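You operate a simulated robot arm through the tools that you are given. There is no shell and no other tool. Be economical: measure what you need, move in short steps, check, and stop when the job is done.

You are at the controls of a simulated robot arm. One attempt, no reset.

Task
Fold the bed tray's legs flat and turn the leg catch across.
Fine: first move the guest towel from the tray to the mattress; the tray stays where it lies; no finger under a leg.

It is judged by the outcome, as a careful person would: the job done as asked, and still so three seconds after it is handed in. It fails if anything else is knocked over, pushed out of place, dropped, spilled or broken. Flat cloth is picked up by pressing the open fingertips on it (5 to 10 N) and closing them slowly along it; thin cloth reads only 2 to 8 mm in the jaws.

Robot
A 7-joint arm with a fingered hand on a trunk, on a base that drives. Base frame: it is fixed to the floor where the robot stands at the start and does not move with it; the origin is under the middle of the robot, x ahead of it, y to its left, z up. Readings come in mm, degrees, newtons and seconds.
With the tool pointing down near the work surface it reaches from about 100 to 680 mm from the robot's upright axis, wherever it stands. Its first joint turns from -69.0 to 172.0 degrees. Places, roughly: dark leg [500, 300, 700]; leg catch [600, 100, 600]; mattress top [1000, -400, 600]; pale leg [500, -100, 700]. Payload 3.4 kg.
The TCP is the grasp point between the finger pads, 25 mm short of the fingertips. In the tool frame z runs along the fingers and y along their closing line. The gripper opens to 88 mm. The gripper's body begins 29 mm behind the TCP. The gripper is a hand of 4 fingers: y runs from the thumb to the fingers, the wrist lies at [-13, -97, -162] in the tool frame, and closing takes about 1.5 s.
Orientation is told as [roll, pitch, yaw] about the base's x, y, z axes, in that order, counted from this pose: with the fingers straight down and the wrist toward the robot, the tool's x, y and z point along [0, 1, 0], [1, 0, 0] and [0, 0, -1] of the base frame.

Tools
- The arm moves only by the tool send_rows. Its argument "moves" is a list that holds one entry, the list of rows, each a list of 6 numbers: the shift along the tool's x, y, z in mm, then the turn, a rotation vector about the tool's x, y, z in degrees. In form: [[[x, y, z, wx, wy, wz], ...]]. A call has 1 to 12 rows; each row is the pose to reach, as a shift and turn from the pose commanded when the call began, along the tool's axes at that moment. "jaw" is the closure in counts, from 0 (fully open) to 255 (shut), set as the call begins (left out, the last holds). Each row takes 0.2 s and may step no farther than 50 mm and 8.6 degrees from the row before; otherwise, or with a gripper value out of range, the whole call is refused. A pose out of reach is approached as far as the arm can. The call stops where the force on the tool passes 40 N (or 10 N more than at its start, if that is more) or the arm is blocked; 0.2 s more then pass. Each finger travels about 108 mm/s and halts on what it meets, pressing with about 32 N; the grip force reading is that of the motor and also rises with nothing between the fingers. The clock runs only during rows and for 0.2 s after the last one: add rows that repeat a pose to give the fingers time. It gives the time, the measured TCP pose, the force on the tool (base axes), the opening and the grip force at its end, in the units of the frame above (readings bear some noise), with the torque about the TCP (base axes, N m) and any sound that the robot's microphone picked up.
- Cameras (640 x 400 px; columns grow to the right, rows downward): "scene" is now at [126.1, 16.5, 1272.1]; the picture's right is [0.21, -0.98, 0.00], its down [-0.76, -0.16, -0.63] and it looks along [0.62, 0.13, -0.77] (base axes); focal length 255 px, centre (320, 200). "wrist" rides on the gripper at [64, -83, -98] in the tool frame; the picture's right is [-0.62, 0.37, -0.69], its down [-0.71, -0.63, 0.30] and it looks along [-0.32, 0.68, 0.65] (tool axes); focal length 265 px, centre (320, 200). There is no depth. A picture from a camera that has moved, and an enlarged one, comes with that camera's place and axes in the base frame and with its lens.
- get_image(camera): a new picture of that camera. It takes no simulated time.
- lift_body(by): slides the trunk up (or, below 0, down) by that many mm; the arm and the scene camera ride with it, the base frame stays. It gives what a move gives, with no picture.
- roll_base(legs): drives the robot by 1 to 6 legs, each [ahead, left, turn to the left] in mm, mm and degrees, along the robot's own axes; the way and the turn of a leg run together, so that a leg with both is an arc; at most 1500 mm and 180 degrees a leg. The arm and the cameras ride along, it lands a little off, and it stops where it bumps. It gives what a move gives.
- set_fingers(index, middle, ring, thumb_bend, thumb_turn): sets how far each is bent, from 0 (flat) to 1 (curled in); at 0.3 the hand is open as for a grip, at 0.7 the pads meet at the TCP. One left out holds its place. A second passes; each finger stops where it meets its share of the squeeze, and holds until it gets a number again. A gripper value or a shape takes the hand back. It gives what a move gives, with no picture; readings hold the bend of each and the force on the fingers (four entries, about 0 where the hand has none), thumb and palm. thumb_turn goes from beside the hand (0) to across from the fingers (1), as for a grip.
- grasp_type(shape): the hand has 4 fingers and takes this shape, open, in about a second: jaw (thumb against the fingers, like two jaws); tri (thumb and two fingers); tip (a fingertip pinch); poke (one finger out to press); point (the index stretched); flat (the hand flat); cup (the hand cupped); fist (a fist). The gripper value then closes the fingers along that shape, each until it touches; the sizes above hold for jaw. It gives what a move gives, with no picture.
- head_to(pan, tilt): turns the head with the scene camera to pan (to the left, within 86 degrees either way) and tilt (down, from -29 to 69), counted from straight ahead of the robot. It gives what a move gives.
- close_up(camera, box): a new picture of the part [left, top, right, bottom] of that camera's present view, enlarged. It takes no simulated time.
- job_done(): hands the job in; it is judged then, once.

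Go step by step. Nothing tells you exact positions but the pictures and the camera data: compare them with the known pose of the tool, close in by small moves and look again before you grip or let go. The budget is 120 turns and 90 pictures, counting those below and the enlarged ones. Unless the task says otherwise, let go and move clear before handing in, and close with one line.

The tools are called after ">>>" as name(argument=value, ...) on one line, values as JSON. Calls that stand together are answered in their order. send_rows: Moves the arm, as the interface text tells. Its arguments: {"type":"object","properties":{"moves":{"type":"array","items":{"type":"array","items":{"type":"array","items":{"type":"number"}}}},"jaw":{"type":"number"}},"required":["moves"]} The other tools are called the same way: lift_body (by) slides the trunk up or down; grasp_type (shape) gives the hand a shape; set_fingers (index, middle, ring, thumb_bend, thumb_turn) moves the fingers one by one; roll_base (legs) drives the base; head_to (pan, tilt) turns the head that bears the scene camera; get_image (camera) takes a picture; close_up (camera, box) takes an enlarged picture of a part of a camera's view; job_done () hands the job in.

At the start:

```text
time_s: 0.0
tcp_pos: [521.4, 170.5, 1010.8]
ee_rot: [0.0, 0.0, 0.0]
force: [0.6, 0.6, -0.3]
moment: [0.0, -0.01, 0.0]
gripper_width: 87.8
grip_force: 0.0
shape: jaw
bend: [0.3, 0.3, 0.3, 0.3, 0.98]
finger forces: [0.1, 0.0, 0.0, 0.0, 0.0, 0.2]
trunk travel left (down, up): [-600.0, 240.0]
robot x, y, heading: [0.0, -2.4, 0.3]
head pan, tilt: [12.0, 50.7]
```

scene: 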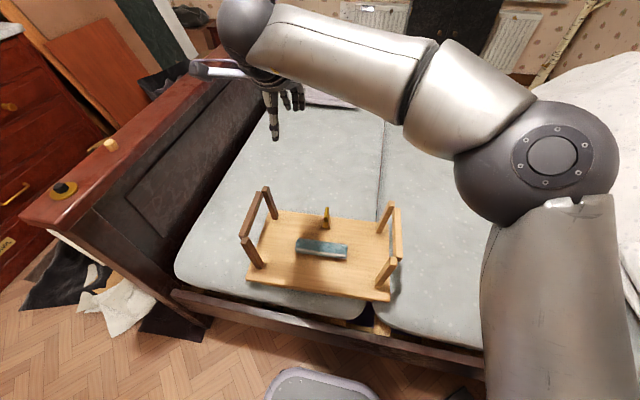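
wrist: 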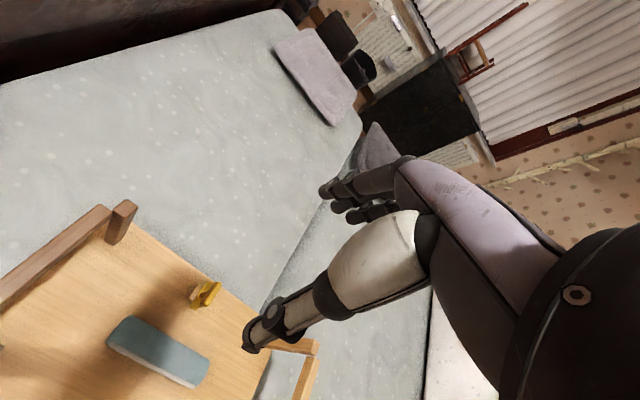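

The tray lies upside down on the mattress with a dark leg frame on the left, a pale one on the right, a folded towel between them and a yellow catch at the far edge. I'll look closer first.

>>> close_up(camera="scene", box=[220, 170, 420, 310])

>>> close_up(camera="wrist", box=[0, 180, 340, 400])

```text
2.86 times, centred on (320, 240) of scene
camera zoom: at [126.1, 16.5, 1272.1], right [0.21, -0.98, 0.0], down [-0.76, -0.16, -0.63], along [0.62, 0.13, -0.77], focal length 729 px, centre (320, 86)
```

zoom: 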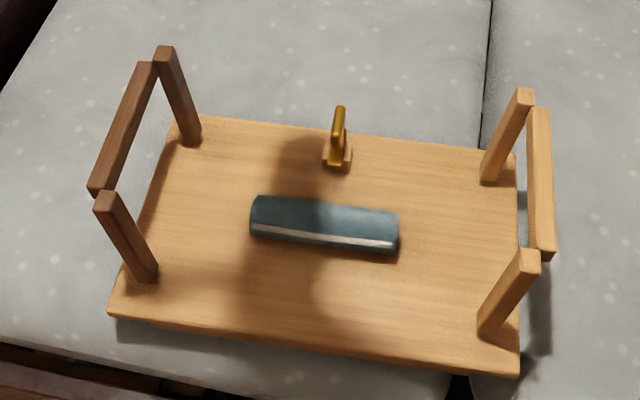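

```text
1.82 times, centred on (170, 290) of wrist
camera zoom: at [439.0, 234.2, 1110.0], right [0.37, -0.62, 0.69], down [-0.63, -0.71, -0.3], along [0.68, -0.32, -0.65], focal length 483 px, centre (593, 36)
```

zoom: 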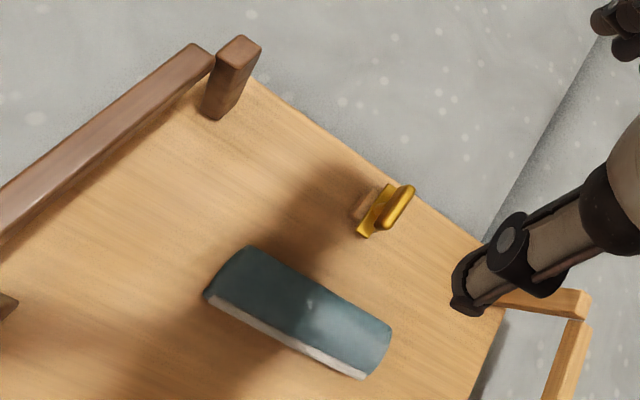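

The tray's inner face is at z≈603 and its centre near (482, 83). The towel is at about (474, 84), with its long side along y, and the leg tops reach z≈745. I'll move above the towel.

>>> send_rows(moves=[[[-20, -10, 40, 0, 0, 0], [-40, -20, 80, 0, 0, 0], [-60, -35, 120, 0, 0, 0], [-86, -47, 160, 0, 0, 0], [-86, -47, 200, 0, 0, 0], [-86, -47, 240, 0, 0, 0]]])

>>> get_image(camera="scene")

>>> get_image(camera="wrist")

```text
time_s: 1.4
tcp_pos: [474.2, 83.9, 771.3]
ee_rot: [-0.1, 0.0, 0.0]
force: [-0.4, -1.0, -0.4]
moment: [-0.01, 0.01, -0.01]
gripper_width: 87.8
grip_force: 0.1
shape: jaw
bend: [0.3, 0.3, 0.3, 0.3, 0.98]
finger forces: [0.1, 0.0, 0.1, 0.0, 0.1, 0.0]
trunk travel left (down, up): [-600.0, 240.0]
robot x, y, heading: [-2.7, -0.7, 0.1]
head pan, tilt: [12.0, 50.7]
```

```text
85 pictures are left
camera scene: at [126.4, 16.6, 1272.1], right [0.21, -0.98, 0.0], down [-0.76, -0.16, -0.63], along [0.62, 0.13, -0.77], focal length 255 px, centre (320, 200)
```

scene: 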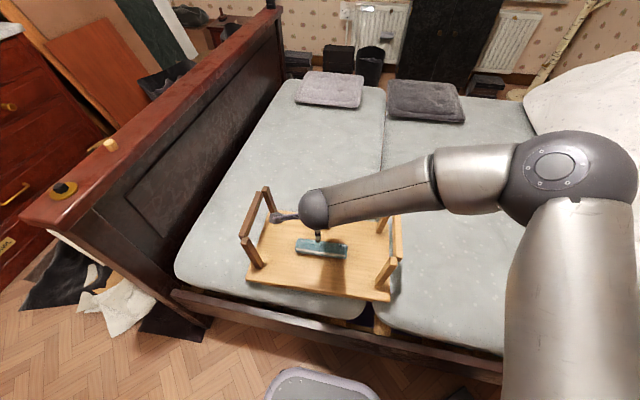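

```text
84 pictures are left
camera wrist: at [391.6, 148.4, 869.2], right [0.37, -0.62, 0.69], down [-0.63, -0.71, -0.3], along [0.68, -0.32, -0.65], focal length 265 px, centre (320, 200)
```

wrist: 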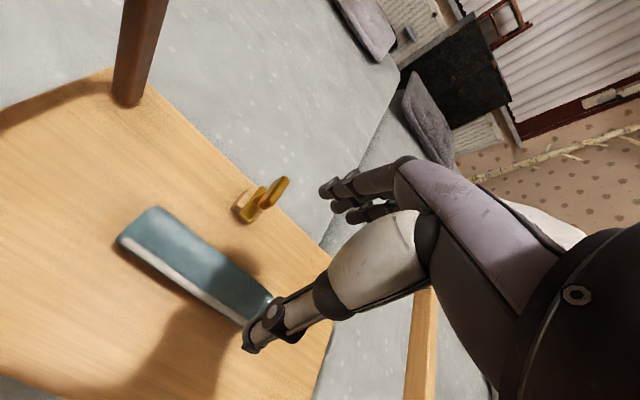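

The hand is centred over the towel. I'll yaw by 4° to match it, go partway down and check that the arm clears the pale leg.

>>> send_rows(moves=[[[0, 0, 30, 0, 0, -2], [0, 0, 60, 0, 0, -4], [0, 0, 80, 0, 0, -4]]])

>>> close_up(camera="scene", box=[220, 150, 440, 310])

>>> get_image(camera="wrist")

```text
time_s: 2.2
tcp_pos: [474.3, 84.4, 691.0]
ee_rot: [0.0, 0.0, 3.9]
force: [-0.1, -0.1, -0.9]
moment: [-0.05, 0.01, 0.04]
gripper_width: 87.5
grip_force: 0.0
shape: jaw
bend: [0.3, 0.3, 0.3, 0.3, 0.98]
finger forces: [0.1, 0.0, 0.0, 0.1, 0.1, 0.0]
trunk travel left (down, up): [-600.0, 240.0]
robot x, y, heading: [1.2, -2.4, 0.1]
head pan, tilt: [12.0, 50.7]
```

```text
2.50 times, centred on (330, 230) of scene
camera zoom: at [126.3, 16.6, 1272.1], right [0.21, -0.98, 0.0], down [-0.76, -0.16, -0.63], along [0.62, 0.13, -0.77], focal length 638 px, centre (295, 125)
```

zoom: 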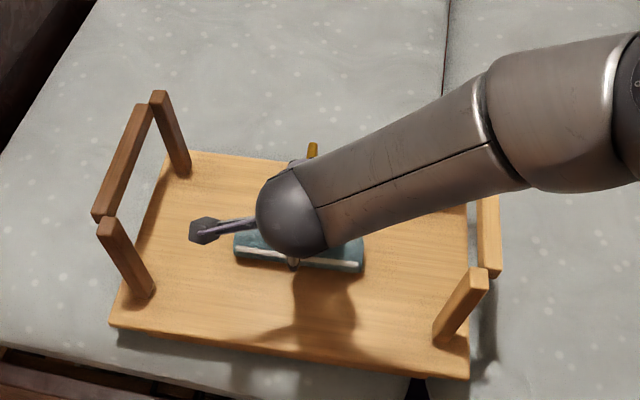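

```text
82 pictures are left
camera wrist: at [387.4, 142.6, 789.3], right [0.41, -0.59, 0.69], down [-0.58, -0.76, -0.3], along [0.7, -0.28, -0.65], focal length 265 px, centre (320, 200)
```

wrist: 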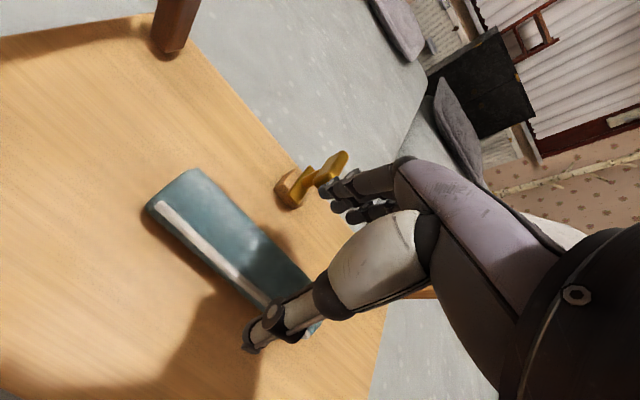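

The forearm rises steeply towards the elbow, so it clears the pale leg. The towel is between the fingers, slightly nearer the finger side, so I'll shift 7 mm toward the robot and go down to z≈640.

>>> send_rows(moves=[[[0, -7, 20, 0, 0, 0], [0, -7, 40, 0, 0, 0], [0, -7, 50, 0, 0, 0]]])

>>> get_image(camera="wrist")

```text
time_s: 3.0
tcp_pos: [468.4, 85.7, 640.2]
ee_rot: [0.1, 0.0, 4.0]
force: [-0.3, -0.1, -0.5]
moment: [-0.02, 0.01, -0.02]
gripper_width: 87.9
grip_force: 0.0
shape: jaw
bend: [0.3, 0.3, 0.3, 0.3, 0.98]
finger forces: [0.0, 0.0, 0.0, 0.0, 0.0, 0.0]
trunk travel left (down, up): [-600.0, 240.0]
robot x, y, heading: [-0.8, 0.0, 0.1]
head pan, tilt: [12.0, 50.7]
```

```text
81 pictures are left
camera wrist: at [381.1, 142.3, 739.8], right [0.41, -0.59, 0.69], down [-0.58, -0.76, -0.3], along [0.7, -0.28, -0.65], focal length 265 px, centre (320, 200)
```

wrist: 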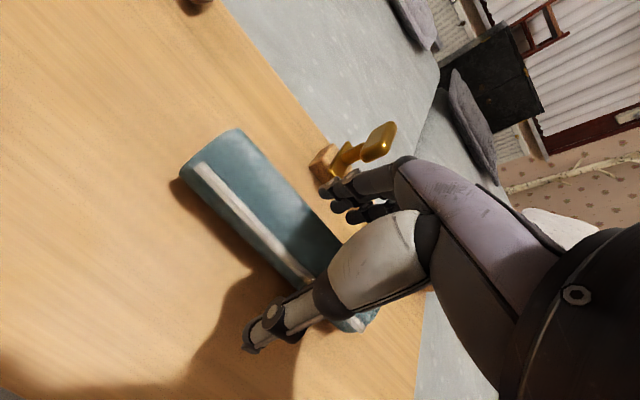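

The fingers straddle the towel. I'll go down a little more and close gently.

>>> send_rows(moves=[[[0, 0, 5, 0, 0, 0], [0, 0, 5, 0, 0, 0]]])

>>> send_rows(moves=[[[0, 0, 0, 0, 0, 0], [0, 0, 0, 0, 0, 0], [0, 0, 0, 0, 0, 0], [0, 0, 0, 0, 0, 0], [0, 0, 0, 0, 0, 0], [0, 0, 0, 0, 0, 0], [0, 0, 0, 0, 0, 0], [0, 0, 0, 0, 0, 0]]], jaw=180)

>>> get_image(camera="wrist")

```text
time_s: 3.6
tcp_pos: [467.6, 83.6, 635.4]
ee_rot: [0.0, 0.0, 4.0]
force: [-0.2, -0.2, 0.5]
moment: [-0.01, 0.03, 0.03]
gripper_width: 87.7
grip_force: 0.1
shape: jaw
bend: [0.3, 0.3, 0.3, 0.3, 0.98]
finger forces: [0.0, 0.1, 0.0, 0.1, 0.0, 0.0]
trunk travel left (down, up): [-600.0, 240.0]
robot x, y, heading: [-1.2, 0.6, -0.1]
head pan, tilt: [12.0, 50.7]
```

```text
time_s: 5.4
tcp_pos: [467.4, 85.2, 637.8]
ee_rot: [0.0, -0.1, 4.1]
force: [-0.3, 1.8, 7.7]
moment: [-0.03, 0.04, 0.11]
gripper_width: 35.6
grip_force: 32.4
shape: jaw
bend: [0.74, 0.49, 0.48, 0.72, 1.0]
finger forces: [16.3, 8.9, 4.1, 0.0, 27.4, 0.1]
trunk travel left (down, up): [-600.0, 240.0]
robot x, y, heading: [0.8, 0.1, -0.0]
head pan, tilt: [12.0, 50.7]
```

```text
80 pictures are left
camera wrist: at [380.4, 142.2, 735.4], right [0.41, -0.59, 0.69], down [-0.58, -0.76, -0.31], along [0.71, -0.28, -0.65], focal length 265 px, centre (320, 200)
```

wrist: 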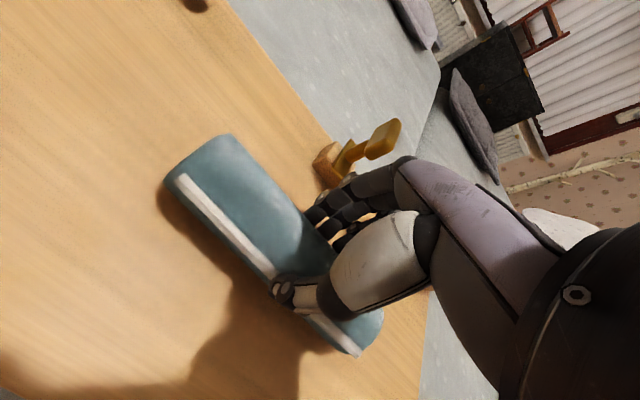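

The towel is gripped at 35.6 mm. I'll lift it straight up.

>>> send_rows(moves=[[[0, 0, -15, 0, 0, 0], [0, 0, -40, 0, 0, 0], [0, 0, -80, 0, 0, 0], [0, 0, -120, 0, 0, 0], [0, 0, -160, 0, 0, 0], [0, 0, -200, 0, 0, 0], [0, 0, -230, 0, 0, 0]]])

>>> get_image(camera="scene")

>>> get_image(camera="wrist")

```text
time_s: 7.0
tcp_pos: [468.2, 83.1, 867.3]
ee_rot: [0.0, 0.1, 4.0]
force: [0.5, 1.4, -0.6]
moment: [-0.02, 0.0, 0.02]
gripper_width: 35.2
grip_force: 32.3
shape: jaw
bend: [0.74, 0.5, 0.5, 0.72, 1.0]
finger forces: [16.7, 7.8, 3.1, 0.1, 24.8, 0.0]
trunk travel left (down, up): [-600.0, 240.0]
robot x, y, heading: [1.5, 2.6, 0.2]
head pan, tilt: [12.0, 50.7]
```

```text
79 pictures are left
camera scene: at [126.0, 16.2, 1272.1], right [0.21, -0.98, 0.0], down [-0.76, -0.16, -0.63], along [0.62, 0.13, -0.77], focal length 255 px, centre (320, 200)
```

scene: 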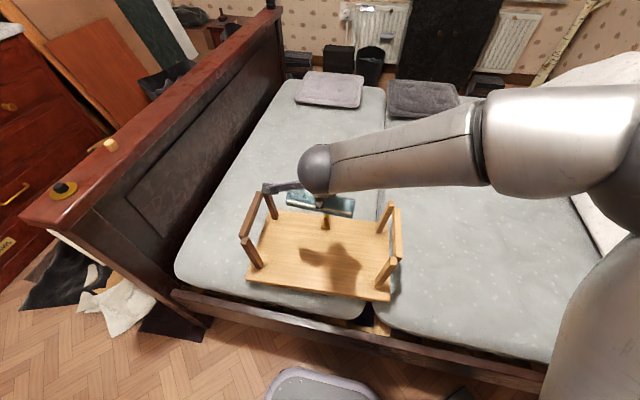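

```text
78 pictures are left
camera wrist: at [380.8, 141.6, 965.5], right [0.41, -0.59, 0.69], down [-0.58, -0.76, -0.3], along [0.7, -0.28, -0.65], focal length 265 px, centre (320, 200)
```

wrist: 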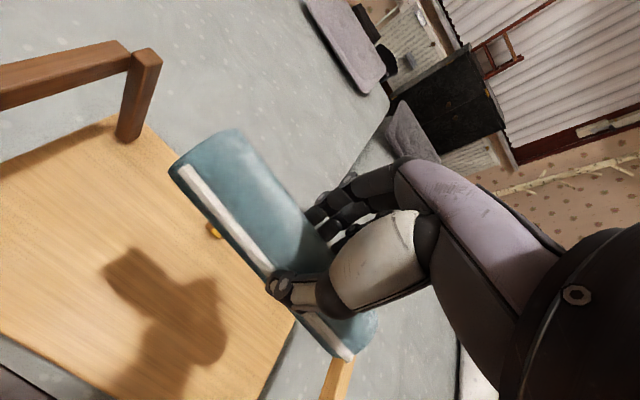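

The towel is held well clear of the legs. I'll carry it over the pale leg to the open mattress at around (490, -280).

>>> send_rows(moves=[[[-40, 0, 0, 0, 0, 0], [-80, 0, 0, 0, 0, 0], [-120, -1, 0, 0, 0, 0], [-160, -2, 0, 0, 0, 0], [-200, -3, 0, 0, 0, 0], [-240, -4, 0, 0, 0, 0], [-280, -5, 0, 0, 0, 0], [-320, -5, 0, 0, 0, 0], [-350, -5, 0, 0, 0, 0], [-366, -5, 0, 0, 0, 0]]])

>>> get_image(camera="scene")

>>> get_image(camera="wrist")

```text
time_s: 9.2
tcp_pos: [488.2, -281.8, 865.9]
ee_rot: [-0.1, 0.2, 4.0]
force: [-0.3, 0.6, -1.3]
moment: [-0.01, 0.01, -0.01]
gripper_width: 34.9
grip_force: 32.2
shape: jaw
bend: [0.74, 0.5, 0.51, 0.72, 0.99]
finger forces: [16.7, 7.7, 3.4, 0.0, 24.6, 0.1]
trunk travel left (down, up): [-600.0, 240.0]
robot x, y, heading: [-1.6, 2.9, -0.1]
head pan, tilt: [12.0, 50.7]
```

```text
77 pictures are left
camera scene: at [129.1, 17.8, 1271.7], right [0.21, -0.98, 0.0], down [-0.76, -0.16, -0.63], along [0.62, 0.13, -0.78], focal length 255 px, centre (320, 200)
```

scene: 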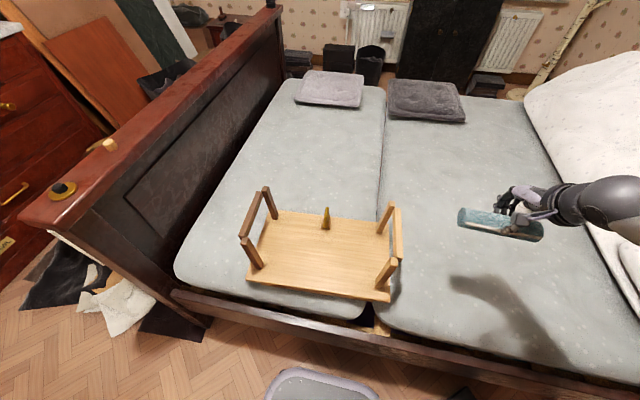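

```text
76 pictures are left
camera wrist: at [402.1, -223.5, 964.1], right [0.41, -0.59, 0.69], down [-0.58, -0.76, -0.3], along [0.7, -0.28, -0.66], focal length 265 px, centre (320, 200)
```

wrist: 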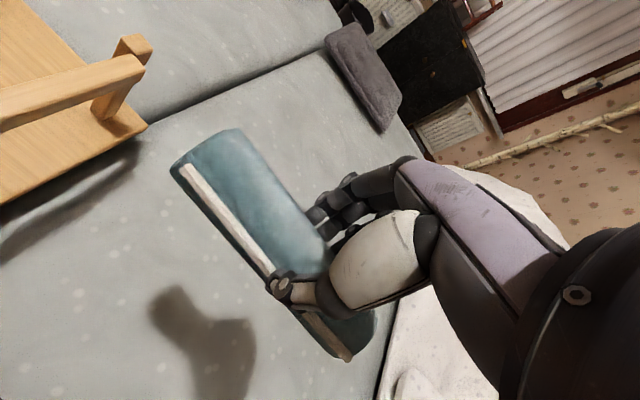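

The towel is over open mattress. I'll lower it fast to about 40 mm above, then in small steps while watching the force.

>>> send_rows(moves=[[[0, 0, 45, 0, 0, 0], [0, 0, 90, 0, 0, 0], [0, 0, 135, 0, 0, 0], [0, 0, 175, 0, 0, 0], [0, 0, 205, 0, 0, 0], [0, 0, 215, 0, 0, 0]]])

>>> get_image(camera="wrist")

>>> get_image(camera="scene")

```text
time_s: 10.6
tcp_pos: [488.5, -278.8, 651.8]
ee_rot: [-0.2, 0.1, 4.0]
force: [0.8, 0.4, -1.1]
moment: [-0.01, -0.04, 0.01]
gripper_width: 34.3
grip_force: 32.0
shape: jaw
bend: [0.74, 0.5, 0.52, 0.73, 0.99]
finger forces: [16.3, 7.4, 3.3, 0.1, 24.4, 0.0]
trunk travel left (down, up): [-600.0, 240.0]
robot x, y, heading: [1.9, 3.0, -0.2]
head pan, tilt: [12.0, 50.7]
```

```text
75 pictures are left
camera wrist: at [403.0, -220.8, 749.3], right [0.41, -0.59, 0.69], down [-0.58, -0.76, -0.3], along [0.7, -0.28, -0.65], focal length 265 px, centre (320, 200)
```

wrist: 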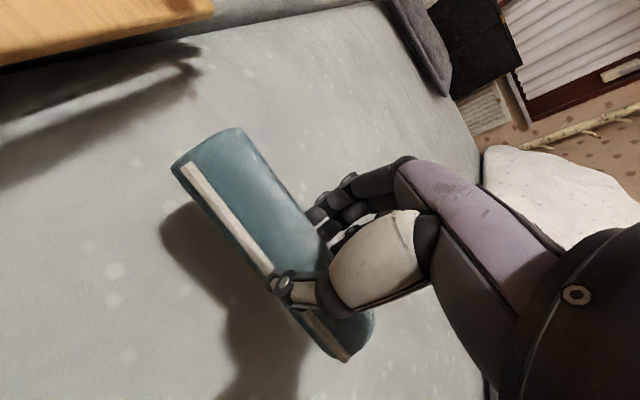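

```text
74 pictures are left
camera scene: at [129.2, 21.7, 1271.7], right [0.21, -0.98, 0.0], down [-0.76, -0.16, -0.63], along [0.62, 0.13, -0.78], focal length 255 px, centre (320, 200)
```

scene: 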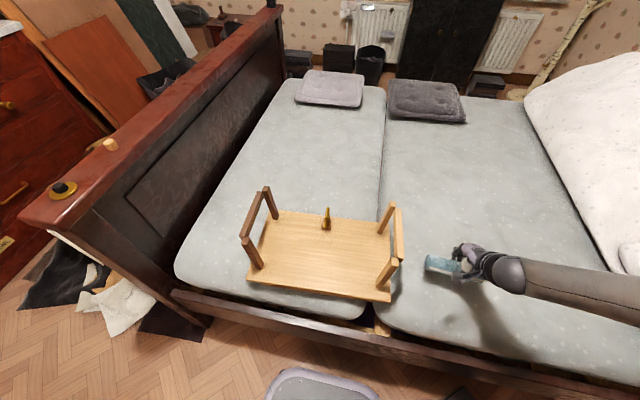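

There is still a gap below the towel, so I'll lower it in small steps.

>>> send_rows(moves=[[[0, 0, 6, 0, 0, 0], [0, 0, 12, 0, 0, 0], [0, 0, 18, 0, 0, 0], [0, 0, 22, 0, 0, 0], [0, 0, 26, 0, 0, 0]]])

```text
time_s: 11.8
tcp_pos: [489.2, -282.4, 625.1]
ee_rot: [0.0, -0.1, 3.9]
force: [1.0, -0.1, -0.9]
moment: [0.0, 0.02, -0.01]
gripper_width: 34.7
grip_force: 32.5
shape: jaw
bend: [0.74, 0.5, 0.52, 0.73, 0.99]
finger forces: [16.2, 7.2, 3.4, 0.0, 24.3, 0.1]
trunk travel left (down, up): [-600.0, 240.0]
robot x, y, heading: [-3.2, 0.3, 0.0]
head pan, tilt: [12.0, 50.7]
```

>>> send_rows(moves=[[[0, 0, 5, 0, 0, 0], [0, 0, 9, 0, 0, 0]]])

>>> get_image(camera="wrist")

```text
time_s: 12.4
tcp_pos: [487.9, -281.5, 616.4]
ee_rot: [0.1, -0.1, 4.0]
force: [1.2, 0.1, -1.2]
moment: [0.0, 0.04, 0.0]
gripper_width: 34.4
grip_force: 32.4
shape: jaw
bend: [0.74, 0.5, 0.52, 0.73, 0.99]
finger forces: [16.3, 7.3, 3.4, 0.0, 24.3, 0.0]
trunk travel left (down, up): [-600.0, 240.0]
robot x, y, heading: [-1.0, 0.2, -0.2]
head pan, tilt: [12.0, 50.7]
```

```text
73 pictures are left
camera wrist: at [401.1, -224.1, 714.4], right [0.41, -0.59, 0.69], down [-0.58, -0.76, -0.3], along [0.7, -0.28, -0.65], focal length 265 px, centre (320, 200)
```

wrist: 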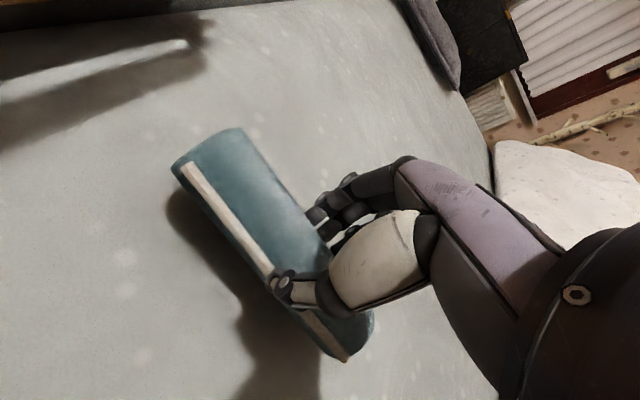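

The shadow still shows a small gap, so I'll keep lowering until I feel contact.

>>> send_rows(moves=[[[0, 0, 4, 0, 0, 0], [0, 0, 8, 0, 0, 0]]])

>>> send_rows(moves=[[[0, 0, 3, 0, 0, 0], [0, 0, 6, 0, 0, 0]]])

>>> get_image(camera="wrist")

```text
time_s: 13.0
tcp_pos: [488.2, -280.5, 611.4]
ee_rot: [-0.1, -0.3, 3.9]
force: [-1.4, -0.1, 12.5]
moment: [0.01, 0.14, -0.12]
gripper_width: 29.1
grip_force: 32.5
shape: jaw
bend: [0.75, 0.52, 0.55, 0.78, 1.0]
finger forces: [12.1, 6.2, 0.2, 0.0, 23.6, 0.0]
trunk travel left (down, up): [-600.0, 240.0]
robot x, y, heading: [-0.5, -0.6, 0.0]
head pan, tilt: [12.0, 50.7]
```

```text
time_s: 13.6
tcp_pos: [490.4, -279.7, 611.0]
ee_rot: [-0.1, -1.1, 4.0]
force: [-8.5, -1.1, 27.5]
moment: [-0.05, 0.43, -0.22]
gripper_width: 28.5
grip_force: 31.4
shape: jaw
bend: [0.75, 0.53, 0.55, 0.79, 1.0]
finger forces: [12.1, 5.8, 0.0, 0.1, 35.0, 0.0]
trunk travel left (down, up): [-600.0, 240.0]
robot x, y, heading: [2.0, -0.3, -0.3]
head pan, tilt: [12.0, 50.7]
stopped in row 2: the force on the tool passed its limit at 43 N (the readings are from after the stop); the commanded pose is now the measured one
```

```text
72 pictures are left
camera wrist: at [401.3, -222.5, 708.1], right [0.4, -0.59, 0.7], down [-0.57, -0.76, -0.31], along [0.72, -0.28, -0.64], focal length 265 px, centre (320, 200)
```

wrist: 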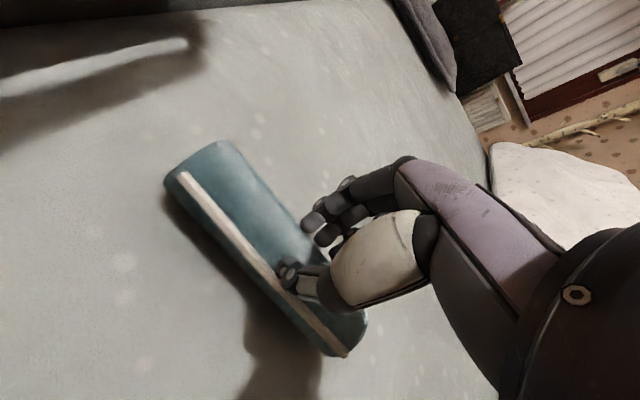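

Contact is made, so I'll rise slightly to ease the pressure and open the hand.

>>> send_rows(moves=[[[0, 0, -3, 0, 0, 0], [0, 0, -3, 0, 0, 0]]])

>>> send_rows(moves=[[[0, 0, -1, 0, 0, 0], [0, 0, -1, 0, 0, 0], [0, 0, -1, 0, 0, 0], [0, 0, -1, 0, 0, 0], [0, 0, -1, 0, 0, 0], [0, 0, -1, 0, 0, 0], [0, 0, -1, 0, 0, 0]]], jaw=0)

>>> get_image(camera="wrist")

```text
time_s: 14.2
tcp_pos: [490.4, -282.4, 609.8]
ee_rot: [-0.1, -0.8, 3.9]
force: [-3.9, 1.0, 15.5]
moment: [0.05, 0.17, -0.13]
gripper_width: 28.4
grip_force: 31.9
shape: jaw
bend: [0.75, 0.53, 0.55, 0.79, 1.0]
finger forces: [13.3, 5.7, 0.0, 0.0, 25.2, 0.1]
trunk travel left (down, up): [-600.0, 240.0]
robot x, y, heading: [2.6, 0.5, 0.1]
head pan, tilt: [12.0, 50.7]
```

```text
time_s: 15.8
tcp_pos: [490.7, -281.1, 610.5]
ee_rot: [-0.2, -0.6, 3.9]
force: [0.2, -0.2, 0.1]
moment: [0.02, 0.02, -0.01]
gripper_width: 87.7
grip_force: 0.1
shape: jaw
bend: [0.3, 0.3, 0.3, 0.3, 0.98]
finger forces: [0.0, 0.1, 0.1, 0.1, 0.1, 0.0]
trunk travel left (down, up): [-600.0, 240.0]
robot x, y, heading: [-1.0, 5.4, 0.0]
head pan, tilt: [12.0, 50.7]
```

```text
71 pictures are left
camera wrist: at [403.0, -223.8, 708.3], right [0.4, -0.59, 0.7], down [-0.58, -0.76, -0.31], along [0.71, -0.28, -0.65], focal length 265 px, centre (320, 200)
```

wrist: 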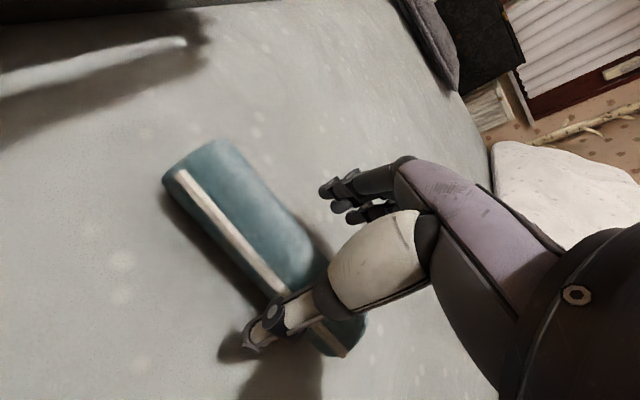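

The towel is released. I'll rise clear and look at the scene.

>>> send_rows(moves=[[[0, 0, -30, 0, 0, 0], [0, 0, -70, 0, 0, 0], [0, 0, -115, 0, 0, 0], [0, 0, -160, 0, 0, 0], [0, 0, -205, 0, 0, 0], [0, 0, -240, 0, 0, 0]]])

>>> get_image(camera="wrist")

>>> close_up(camera="scene", box=[230, 170, 550, 370])

>>> close_up(camera="scene", box=[295, 195, 359, 235])

```text
time_s: 17.1
tcp_pos: [492.2, -278.5, 850.8]
ee_rot: [-0.2, -0.3, 3.9]
force: [0.3, 0.2, 0.8]
moment: [0.0, -0.04, 0.01]
gripper_width: 87.8
grip_force: 0.0
shape: jaw
bend: [0.3, 0.3, 0.3, 0.3, 0.98]
finger forces: [0.0, 0.1, 0.1, 0.1, 0.0, 0.1]
trunk travel left (down, up): [-600.0, 240.0]
robot x, y, heading: [-4.2, 5.3, 0.2]
head pan, tilt: [12.0, 50.7]
```

```text
70 pictures are left
camera wrist: at [403.9, -221.1, 948.6], right [0.4, -0.59, 0.7], down [-0.58, -0.76, -0.31], along [0.71, -0.28, -0.65], focal length 265 px, centre (320, 200)
```

wrist: 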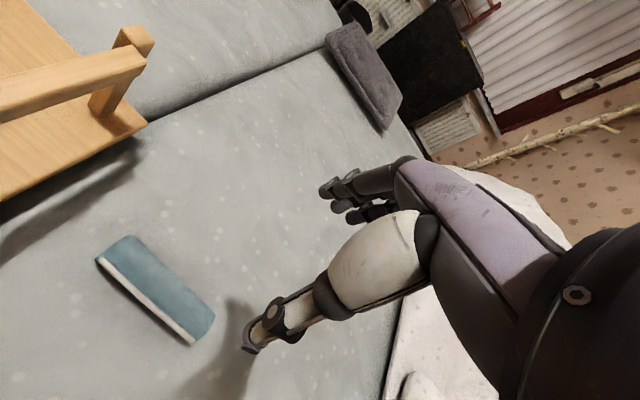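

```text
2.00 times, centred on (390, 270) of scene
camera zoom: at [128.2, 19.3, 1271.8], right [0.21, -0.98, 0.0], down [-0.76, -0.16, -0.63], along [0.62, 0.13, -0.78], focal length 510 px, centre (180, 60)
```

zoom: 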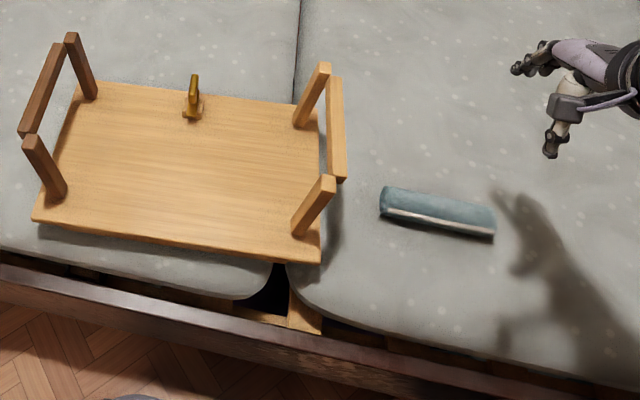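

```text
10.00 times, centred on (327, 215) of scene
camera zoom: at [128.2, 19.3, 1271.8], right [0.21, -0.98, 0.0], down [-0.76, -0.16, -0.63], along [0.62, 0.13, -0.78], focal length 2551 px, centre (250, 50)
```

zoom: 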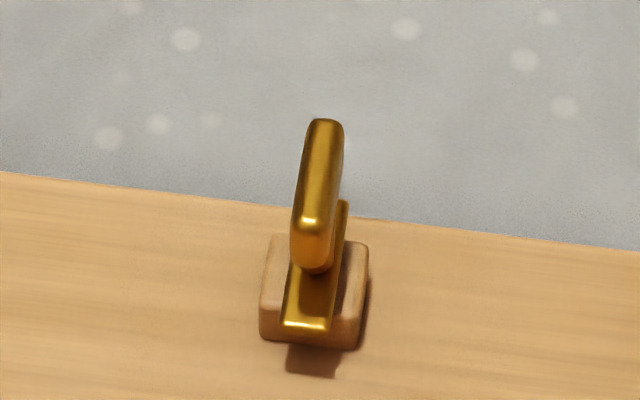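

The towel rests on the mattress. The pale leg has upright posts at y≈-83 and a crossbar on their outer side at about y -112, z 715–740. I'll close the hand and come down outside it, so I can push it inward sideways.

>>> send_rows(moves=[[[40, -5, 0, 0, 0, 0], [80, -8, 0, 0, 0, 0], [80, -8, 40, 0, 0, 0], [80, -8, 80, 0, 0, 0], [80, -8, 115, 0, 0, 0], [80, -8, 115, 0, 0, 0], [80, -8, 115, 0, 0, 0]]], jaw=255)

>>> get_image(camera="scene")

>>> get_image(camera="wrist")

```text
time_s: 18.8
tcp_pos: [477.6, -203.2, 734.2]
ee_rot: [-0.1, -0.5, 3.9]
force: [-0.8, -0.1, -0.1]
moment: [0.03, -0.02, 0.02]
gripper_width: 0.1
grip_force: 32.3
shape: jaw
bend: [0.7, 0.7, 0.7, 0.41, 1.0]
finger forces: [0.0, 0.0, 0.0, 0.1, 0.0, 0.0]
trunk travel left (down, up): [-600.0, 240.0]
robot x, y, heading: [0.4, -1.6, 0.1]
head pan, tilt: [12.0, 50.7]
```

```text
67 pictures are left
camera scene: at [126.3, 16.2, 1272.0], right [0.21, -0.98, 0.0], down [-0.76, -0.16, -0.63], along [0.62, 0.13, -0.77], focal length 255 px, centre (320, 200)
```

scene: 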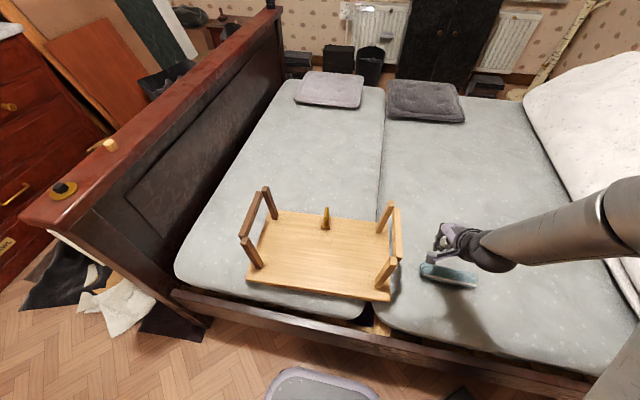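

```text
66 pictures are left
camera wrist: at [389.8, -144.6, 831.8], right [0.4, -0.59, 0.7], down [-0.58, -0.76, -0.31], along [0.71, -0.28, -0.65], focal length 265 px, centre (320, 200)
```

wrist: 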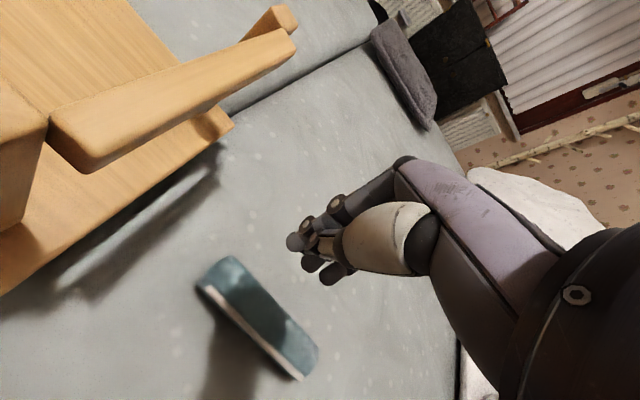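

The crossbar's outer face is at about y=-113. I'll push inward slowly and watch the force.

>>> send_rows(moves=[[[15, 0, 0, 0, 0, 0], [30, 0, 0, 0, 0, 0], [42, 0, 0, 0, 0, 0], [52, 0, 0, 0, 0, 0], [62, 0, 0, 0, 0, 0], [70, 0, 0, 0, 0, 0], [78, 0, 0, 0, 0, 0]]])

>>> get_image(camera="wrist")

>>> close_up(camera="scene", box=[230, 170, 550, 370])

```text
time_s: 20.4
tcp_pos: [471.0, -125.6, 735.0]
ee_rot: [-0.2, -0.5, 4.0]
force: [0.0, -0.3, -0.4]
moment: [0.04, 0.0, -0.02]
gripper_width: 0.1
grip_force: 32.0
shape: jaw
bend: [0.7, 0.7, 0.7, 0.41, 1.0]
finger forces: [0.0, 0.0, 0.0, 0.1, 0.0, 0.1]
trunk travel left (down, up): [-600.0, 240.0]
robot x, y, heading: [-1.1, -0.4, 0.1]
head pan, tilt: [12.0, 50.7]
```

```text
65 pictures are left
camera wrist: at [383.4, -66.7, 832.8], right [0.4, -0.59, 0.7], down [-0.58, -0.76, -0.31], along [0.71, -0.28, -0.65], focal length 265 px, centre (320, 200)
```

wrist: 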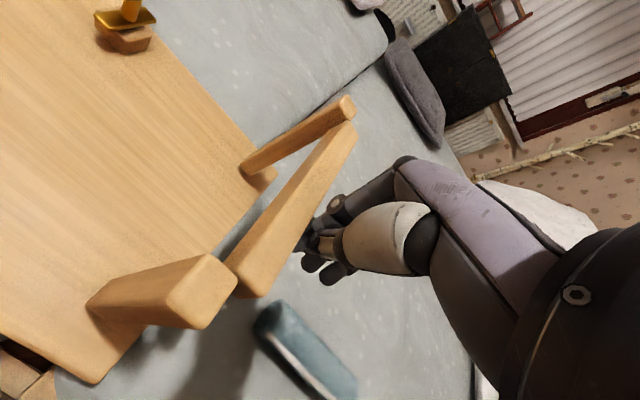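

```text
2.00 times, centred on (390, 270) of scene
camera zoom: at [125.9, 16.3, 1272.1], right [0.21, -0.98, 0.0], down [-0.76, -0.16, -0.63], along [0.62, 0.13, -0.77], focal length 510 px, centre (180, 60)
```

zoom: 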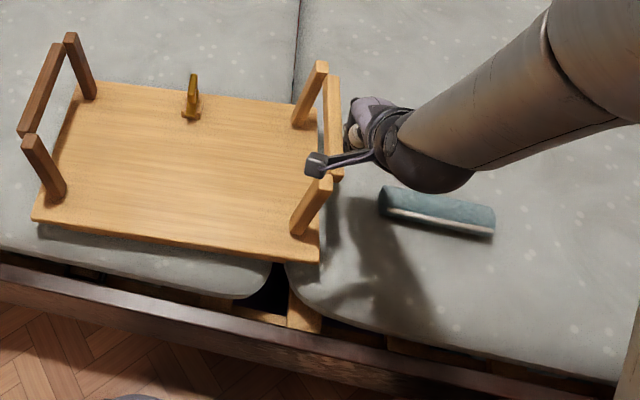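

Almost in contact. I'll keep pushing in small steps.

>>> send_rows(moves=[[[8, 0, 0, 0, 0, 0], [16, 0, 0, 0, 0, 0], [24, 0, 0, 0, 0, 0], [32, 0, 0, 0, 0, 0]]])

>>> get_image(camera="wrist")

```text
time_s: 21.4
tcp_pos: [470.9, -91.7, 736.3]
ee_rot: [0.1, -0.6, 4.0]
force: [0.3, -0.1, 0.6]
moment: [-0.02, 0.01, -0.02]
gripper_width: 0.0
grip_force: 32.0
shape: jaw
bend: [0.7, 0.7, 0.7, 0.42, 1.0]
finger forces: [0.0, 0.1, 0.0, 0.0, 0.0, 0.0]
trunk travel left (down, up): [-600.0, 240.0]
robot x, y, heading: [-0.0, -0.2, 0.1]
head pan, tilt: [12.0, 50.7]
```

```text
63 pictures are left
camera wrist: at [381.5, -34.2, 833.0], right [0.4, -0.59, 0.7], down [-0.58, -0.76, -0.31], along [0.71, -0.28, -0.65], focal length 265 px, centre (320, 200)
```

wrist: 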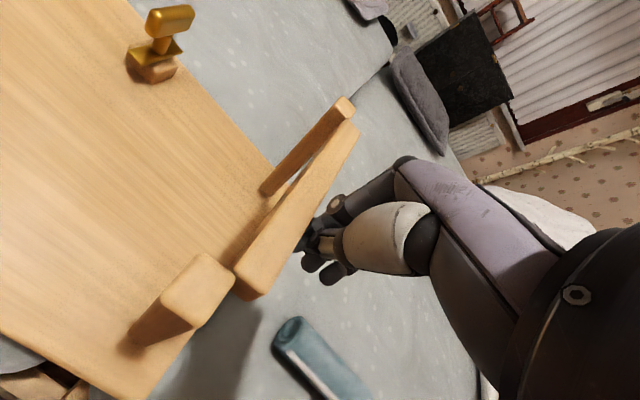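

The leg is tilting inward almost without resistance. I'll carry on, lowering with its arc.

>>> send_rows(moves=[[[10, 0, 0, 0, 0, 0], [20, 0, 1, 0, 0, 0], [30, 0, 3, 0, 0, 0], [40, 0, 6, 0, 0, 0]]])

>>> get_image(camera="wrist")

>>> close_up(camera="scene", box=[230, 170, 550, 370])

```text
time_s: 22.4
tcp_pos: [466.0, -53.3, 730.3]
ee_rot: [0.0, -0.6, 4.0]
force: [0.4, 0.0, -0.3]
moment: [-0.02, 0.0, 0.01]
gripper_width: 0.1
grip_force: 31.8
shape: jaw
bend: [0.7, 0.7, 0.7, 0.42, 1.0]
finger forces: [0.0, 0.0, 0.0, 0.0, 0.0, 0.0]
trunk travel left (down, up): [-600.0, 240.0]
robot x, y, heading: [-0.5, -3.7, 0.1]
head pan, tilt: [12.0, 50.7]
```

```text
62 pictures are left
camera wrist: at [378.8, 5.7, 827.0], right [0.4, -0.59, 0.7], down [-0.58, -0.76, -0.31], along [0.71, -0.28, -0.65], focal length 265 px, centre (320, 200)
```

wrist: 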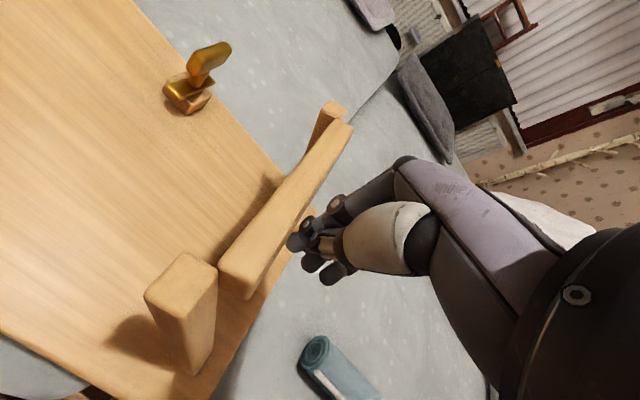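

```text
2.00 times, centred on (390, 270) of scene
camera zoom: at [126.0, 16.6, 1272.1], right [0.21, -0.98, 0.0], down [-0.76, -0.16, -0.63], along [0.62, 0.13, -0.77], focal length 510 px, centre (180, 60)
```

zoom: 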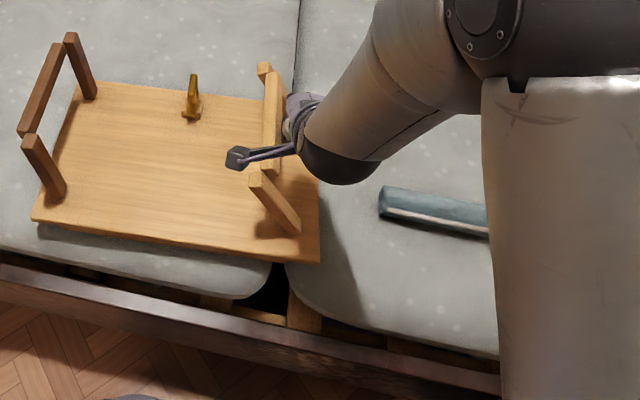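

The tray hasn't moved and the pale leg is about 35–40° over. I'll keep following the arc.

>>> send_rows(moves=[[[10, 0, 3, 0, 0, 0], [20, 0, 7, 0, 0, 0], [30, 0, 12, 0, 0, 0], [40, 0, 18, 0, 0, 0]]])

>>> get_image(camera="wrist")

>>> close_up(camera="scene", box=[230, 170, 550, 370])

```text
time_s: 23.4
tcp_pos: [467.5, -12.6, 715.3]
ee_rot: [1.4, -0.7, 2.8]
force: [0.5, 0.7, -0.4]
moment: [0.01, -0.02, 0.02]
gripper_width: 0.0
grip_force: 32.0
shape: jaw
bend: [0.7, 0.7, 0.7, 0.42, 1.0]
finger forces: [0.0, 0.1, 0.0, 0.0, 0.0, 0.1]
trunk travel left (down, up): [-600.0, 240.0]
robot x, y, heading: [0.2, -0.4, 0.1]
head pan, tilt: [12.0, 50.7]
```

```text
60 pictures are left
camera wrist: at [380.4, 44.0, 815.0], right [0.39, -0.62, 0.68], down [-0.59, -0.74, -0.33], along [0.71, -0.27, -0.65], focal length 265 px, centre (320, 200)
```

wrist: 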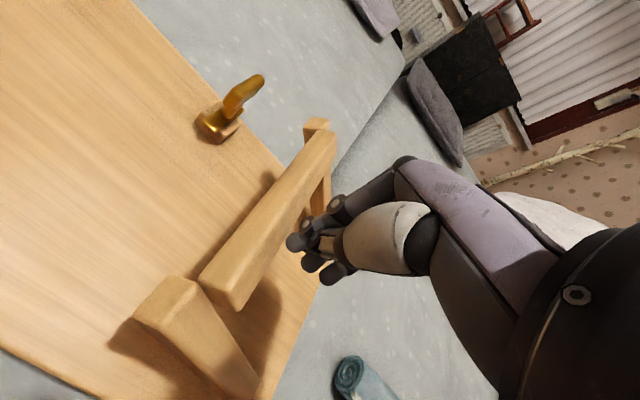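

```text
2.00 times, centred on (390, 270) of scene
camera zoom: at [126.0, 16.4, 1272.1], right [0.21, -0.98, 0.0], down [-0.76, -0.16, -0.63], along [0.62, 0.13, -0.77], focal length 510 px, centre (180, 60)
```

zoom: 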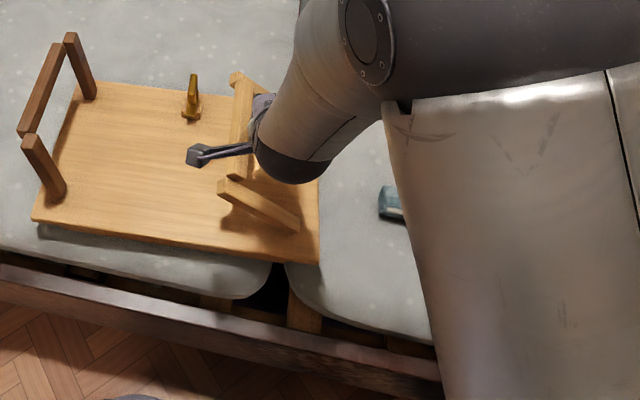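

About 60° over now. I'll continue over and down.

>>> send_rows(moves=[[[8, 0, 6, 0, 0, 0], [16, 0, 13, 0, 0, 0], [23, 0, 21, 0, 0, 0], [28, 0, 28, 0, 0, 0]]])

>>> get_image(camera="wrist")

>>> close_up(camera="scene", box=[230, 170, 550, 370])

```text
time_s: 24.4
tcp_pos: [465.5, 12.3, 687.1]
ee_rot: [1.4, -0.5, 2.4]
force: [0.0, -0.2, 0.2]
moment: [0.01, -0.01, -0.01]
gripper_width: 0.2
grip_force: 31.7
shape: jaw
bend: [0.7, 0.7, 0.7, 0.42, 1.0]
finger forces: [0.0, 0.1, 0.0, 0.0, 0.0, 0.0]
trunk travel left (down, up): [-600.0, 240.0]
robot x, y, heading: [-1.3, -1.5, 0.2]
head pan, tilt: [12.0, 50.7]
```

```text
58 pictures are left
camera wrist: at [379.6, 70.5, 786.2], right [0.39, -0.62, 0.68], down [-0.6, -0.73, -0.33], along [0.7, -0.28, -0.66], focal length 265 px, centre (320, 200)
```

wrist: 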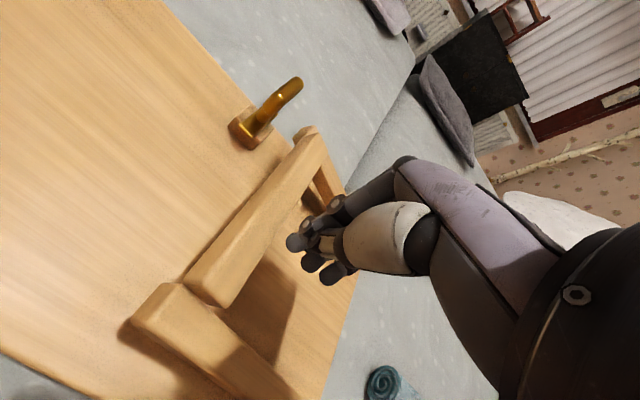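

```text
2.00 times, centred on (390, 270) of scene
camera zoom: at [126.1, 16.5, 1272.1], right [0.21, -0.98, 0.0], down [-0.76, -0.16, -0.63], along [0.62, 0.13, -0.77], focal length 510 px, centre (180, 60)
```

zoom: 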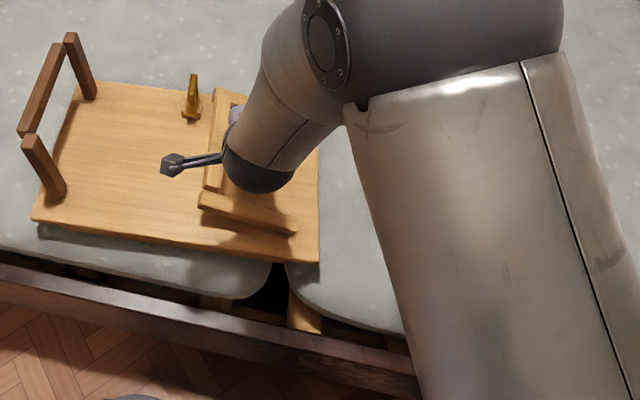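

The leg is nearly flat, with its crossbar at y≈43. I'll rise, move over it and press it down from above.

>>> send_rows(moves=[[[0, 0, -20, 0, 0, 0], [0, 0, -40, 0, 0, 0], [18, 0, -40, 0, 0, 0], [32, 0, -40, 0, 0, 0]]])

>>> get_image(camera="wrist")

```text
time_s: 25.1
tcp_pos: [425.0, 12.0, 668.0]
ee_rot: [1.5, 8.2, 1.7]
force: [-0.7, 0.6, 0.1]
moment: [0.01, 0.02, -0.01]
gripper_width: 0.0
grip_force: 31.9
shape: jaw
bend: [0.7, 0.7, 0.7, 0.42, 1.0]
finger forces: [0.0, 0.0, 0.0, 0.1, 0.0, 0.0]
trunk travel left (down, up): [-600.0, 240.0]
robot x, y, heading: [-4.0, 0.7, 0.4]
head pan, tilt: [12.0, 50.7]
stopped in row 3: the arm was blocked; the commanded pose is now the measured one
```

```text
56 pictures are left
camera wrist: at [355.2, 71.4, 779.6], right [0.48, -0.62, 0.62], down [-0.65, -0.73, -0.23], along [0.59, -0.29, -0.75], focal length 265 px, centre (320, 200)
```

wrist: 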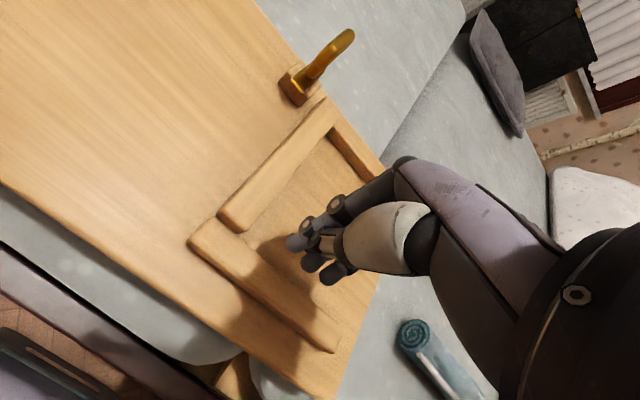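

The arm hit a joint limit and swung oddly, although the pale leg now looks flat. I'll check the whole scene before moving.

>>> get_image(camera="scene")

```text
55 pictures are left
camera scene: at [126.2, 16.2, 1272.1], right [0.21, -0.98, 0.0], down [-0.76, -0.16, -0.63], along [0.62, 0.13, -0.77], focal length 255 px, centre (320, 200)
```

scene: 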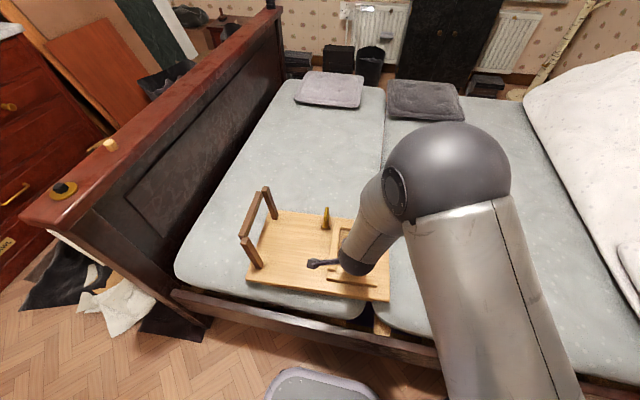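

The hand is free of contact, so I'll raise it straight up with the trunk, which avoids the joint limit.

>>> lift_body(by=150)

>>> close_up(camera="scene", box=[220, 150, 540, 350])

```text
time_s: 26.8
tcp_pos: [425.5, 13.4, 819.9]
ee_rot: [1.4, 8.2, 1.9]
force: [-0.2, 0.7, -0.3]
moment: [0.02, 0.03, 0.0]
gripper_width: 0.1
grip_force: 32.2
shape: jaw
bend: [0.7, 0.7, 0.7, 0.72, 1.0]
finger forces: [0.0, 0.1, 0.1, 0.1, 0.0, 0.0]
trunk travel left (down, up): [-750.0, 90.0]
robot x, y, heading: [-5.1, -1.4, -0.0]
head pan, tilt: [12.0, 50.7]
```

```text
2.00 times, centred on (380, 250) of scene
camera zoom: at [126.1, 16.4, 1422.0], right [0.21, -0.98, 0.0], down [-0.76, -0.16, -0.63], along [0.62, 0.13, -0.77], focal length 510 px, centre (200, 100)
```

zoom: 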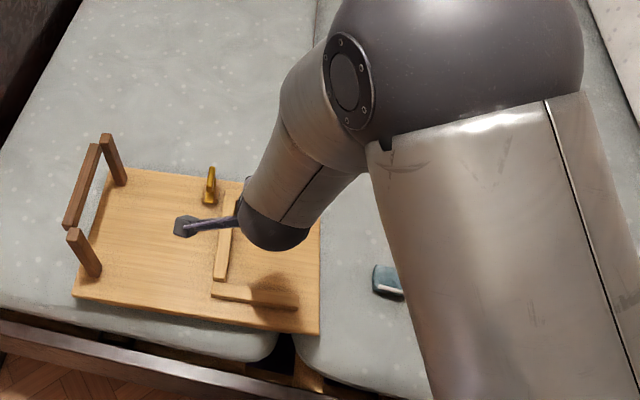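

The leg stays folded. I'll straighten the hand and move up and left toward the earlier comfortable pose.

>>> send_rows(moves=[[[5, 5, -15, -2, 0, 0], [10, 10, -30, -4, 0, 0], [20, 15, -45, -6, 0, 0], [30, 20, -60, -8, 0, 0]]])

>>> get_image(camera="scene")

```text
time_s: 27.8
tcp_pos: [412.5, 31.3, 818.3]
ee_rot: [2.5, 9.8, 0.0]
force: [-0.2, -0.8, -0.4]
moment: [0.02, 0.03, -0.01]
gripper_width: 0.0
grip_force: 32.4
shape: jaw
bend: [0.7, 0.7, 0.7, 0.72, 1.0]
finger forces: [0.0, 0.0, 0.0, 0.0, 0.1, 0.1]
trunk travel left (down, up): [-750.0, 90.0]
robot x, y, heading: [-1.0, 0.9, -0.1]
head pan, tilt: [12.0, 50.7]
stopped in row 4: the arm was blocked; the commanded pose is now the measured one
```

```text
53 pictures are left
camera scene: at [126.2, 16.2, 1422.1], right [0.21, -0.98, 0.0], down [-0.76, -0.16, -0.63], along [0.62, 0.13, -0.77], focal length 255 px, centre (320, 200)
```

scene: 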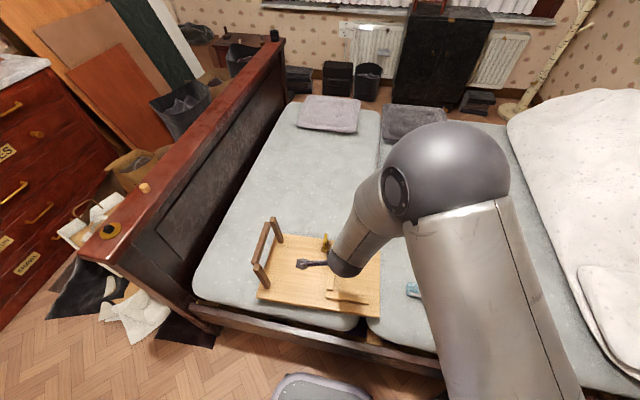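

The arm won't rise in this elbow pose, so I'll try backing out the way it came, toward −y and forward.

>>> send_rows(moves=[[[-20, 15, 0, 0, 0, 0], [-40, 30, 0, 0, 0, 0], [-70, 40, 0, 0, 0, 0], [-100, 50, 0, 0, 0, 0], [-130, 60, 0, 0, 0, 0]]])

>>> get_image(camera="scene")

```text
time_s: 29.0
tcp_pos: [470.7, -97.2, 804.9]
ee_rot: [2.3, 9.7, 0.4]
force: [0.4, -0.2, -0.4]
moment: [-0.01, -0.02, 0.0]
gripper_width: 0.3
grip_force: 31.8
shape: jaw
bend: [0.7, 0.7, 0.7, 0.72, 1.0]
finger forces: [0.0, 0.0, 0.0, 0.0, 0.0, 0.0]
trunk travel left (down, up): [-750.0, 90.0]
robot x, y, heading: [-0.3, -1.6, -0.0]
head pan, tilt: [12.0, 50.7]
```

```text
52 pictures are left
camera scene: at [126.3, 15.0, 1422.1], right [0.21, -0.98, 0.0], down [-0.76, -0.16, -0.63], along [0.62, 0.13, -0.77], focal length 255 px, centre (320, 200)
```

scene: 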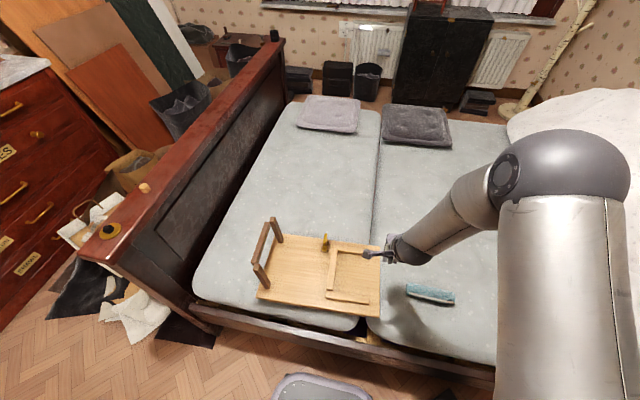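

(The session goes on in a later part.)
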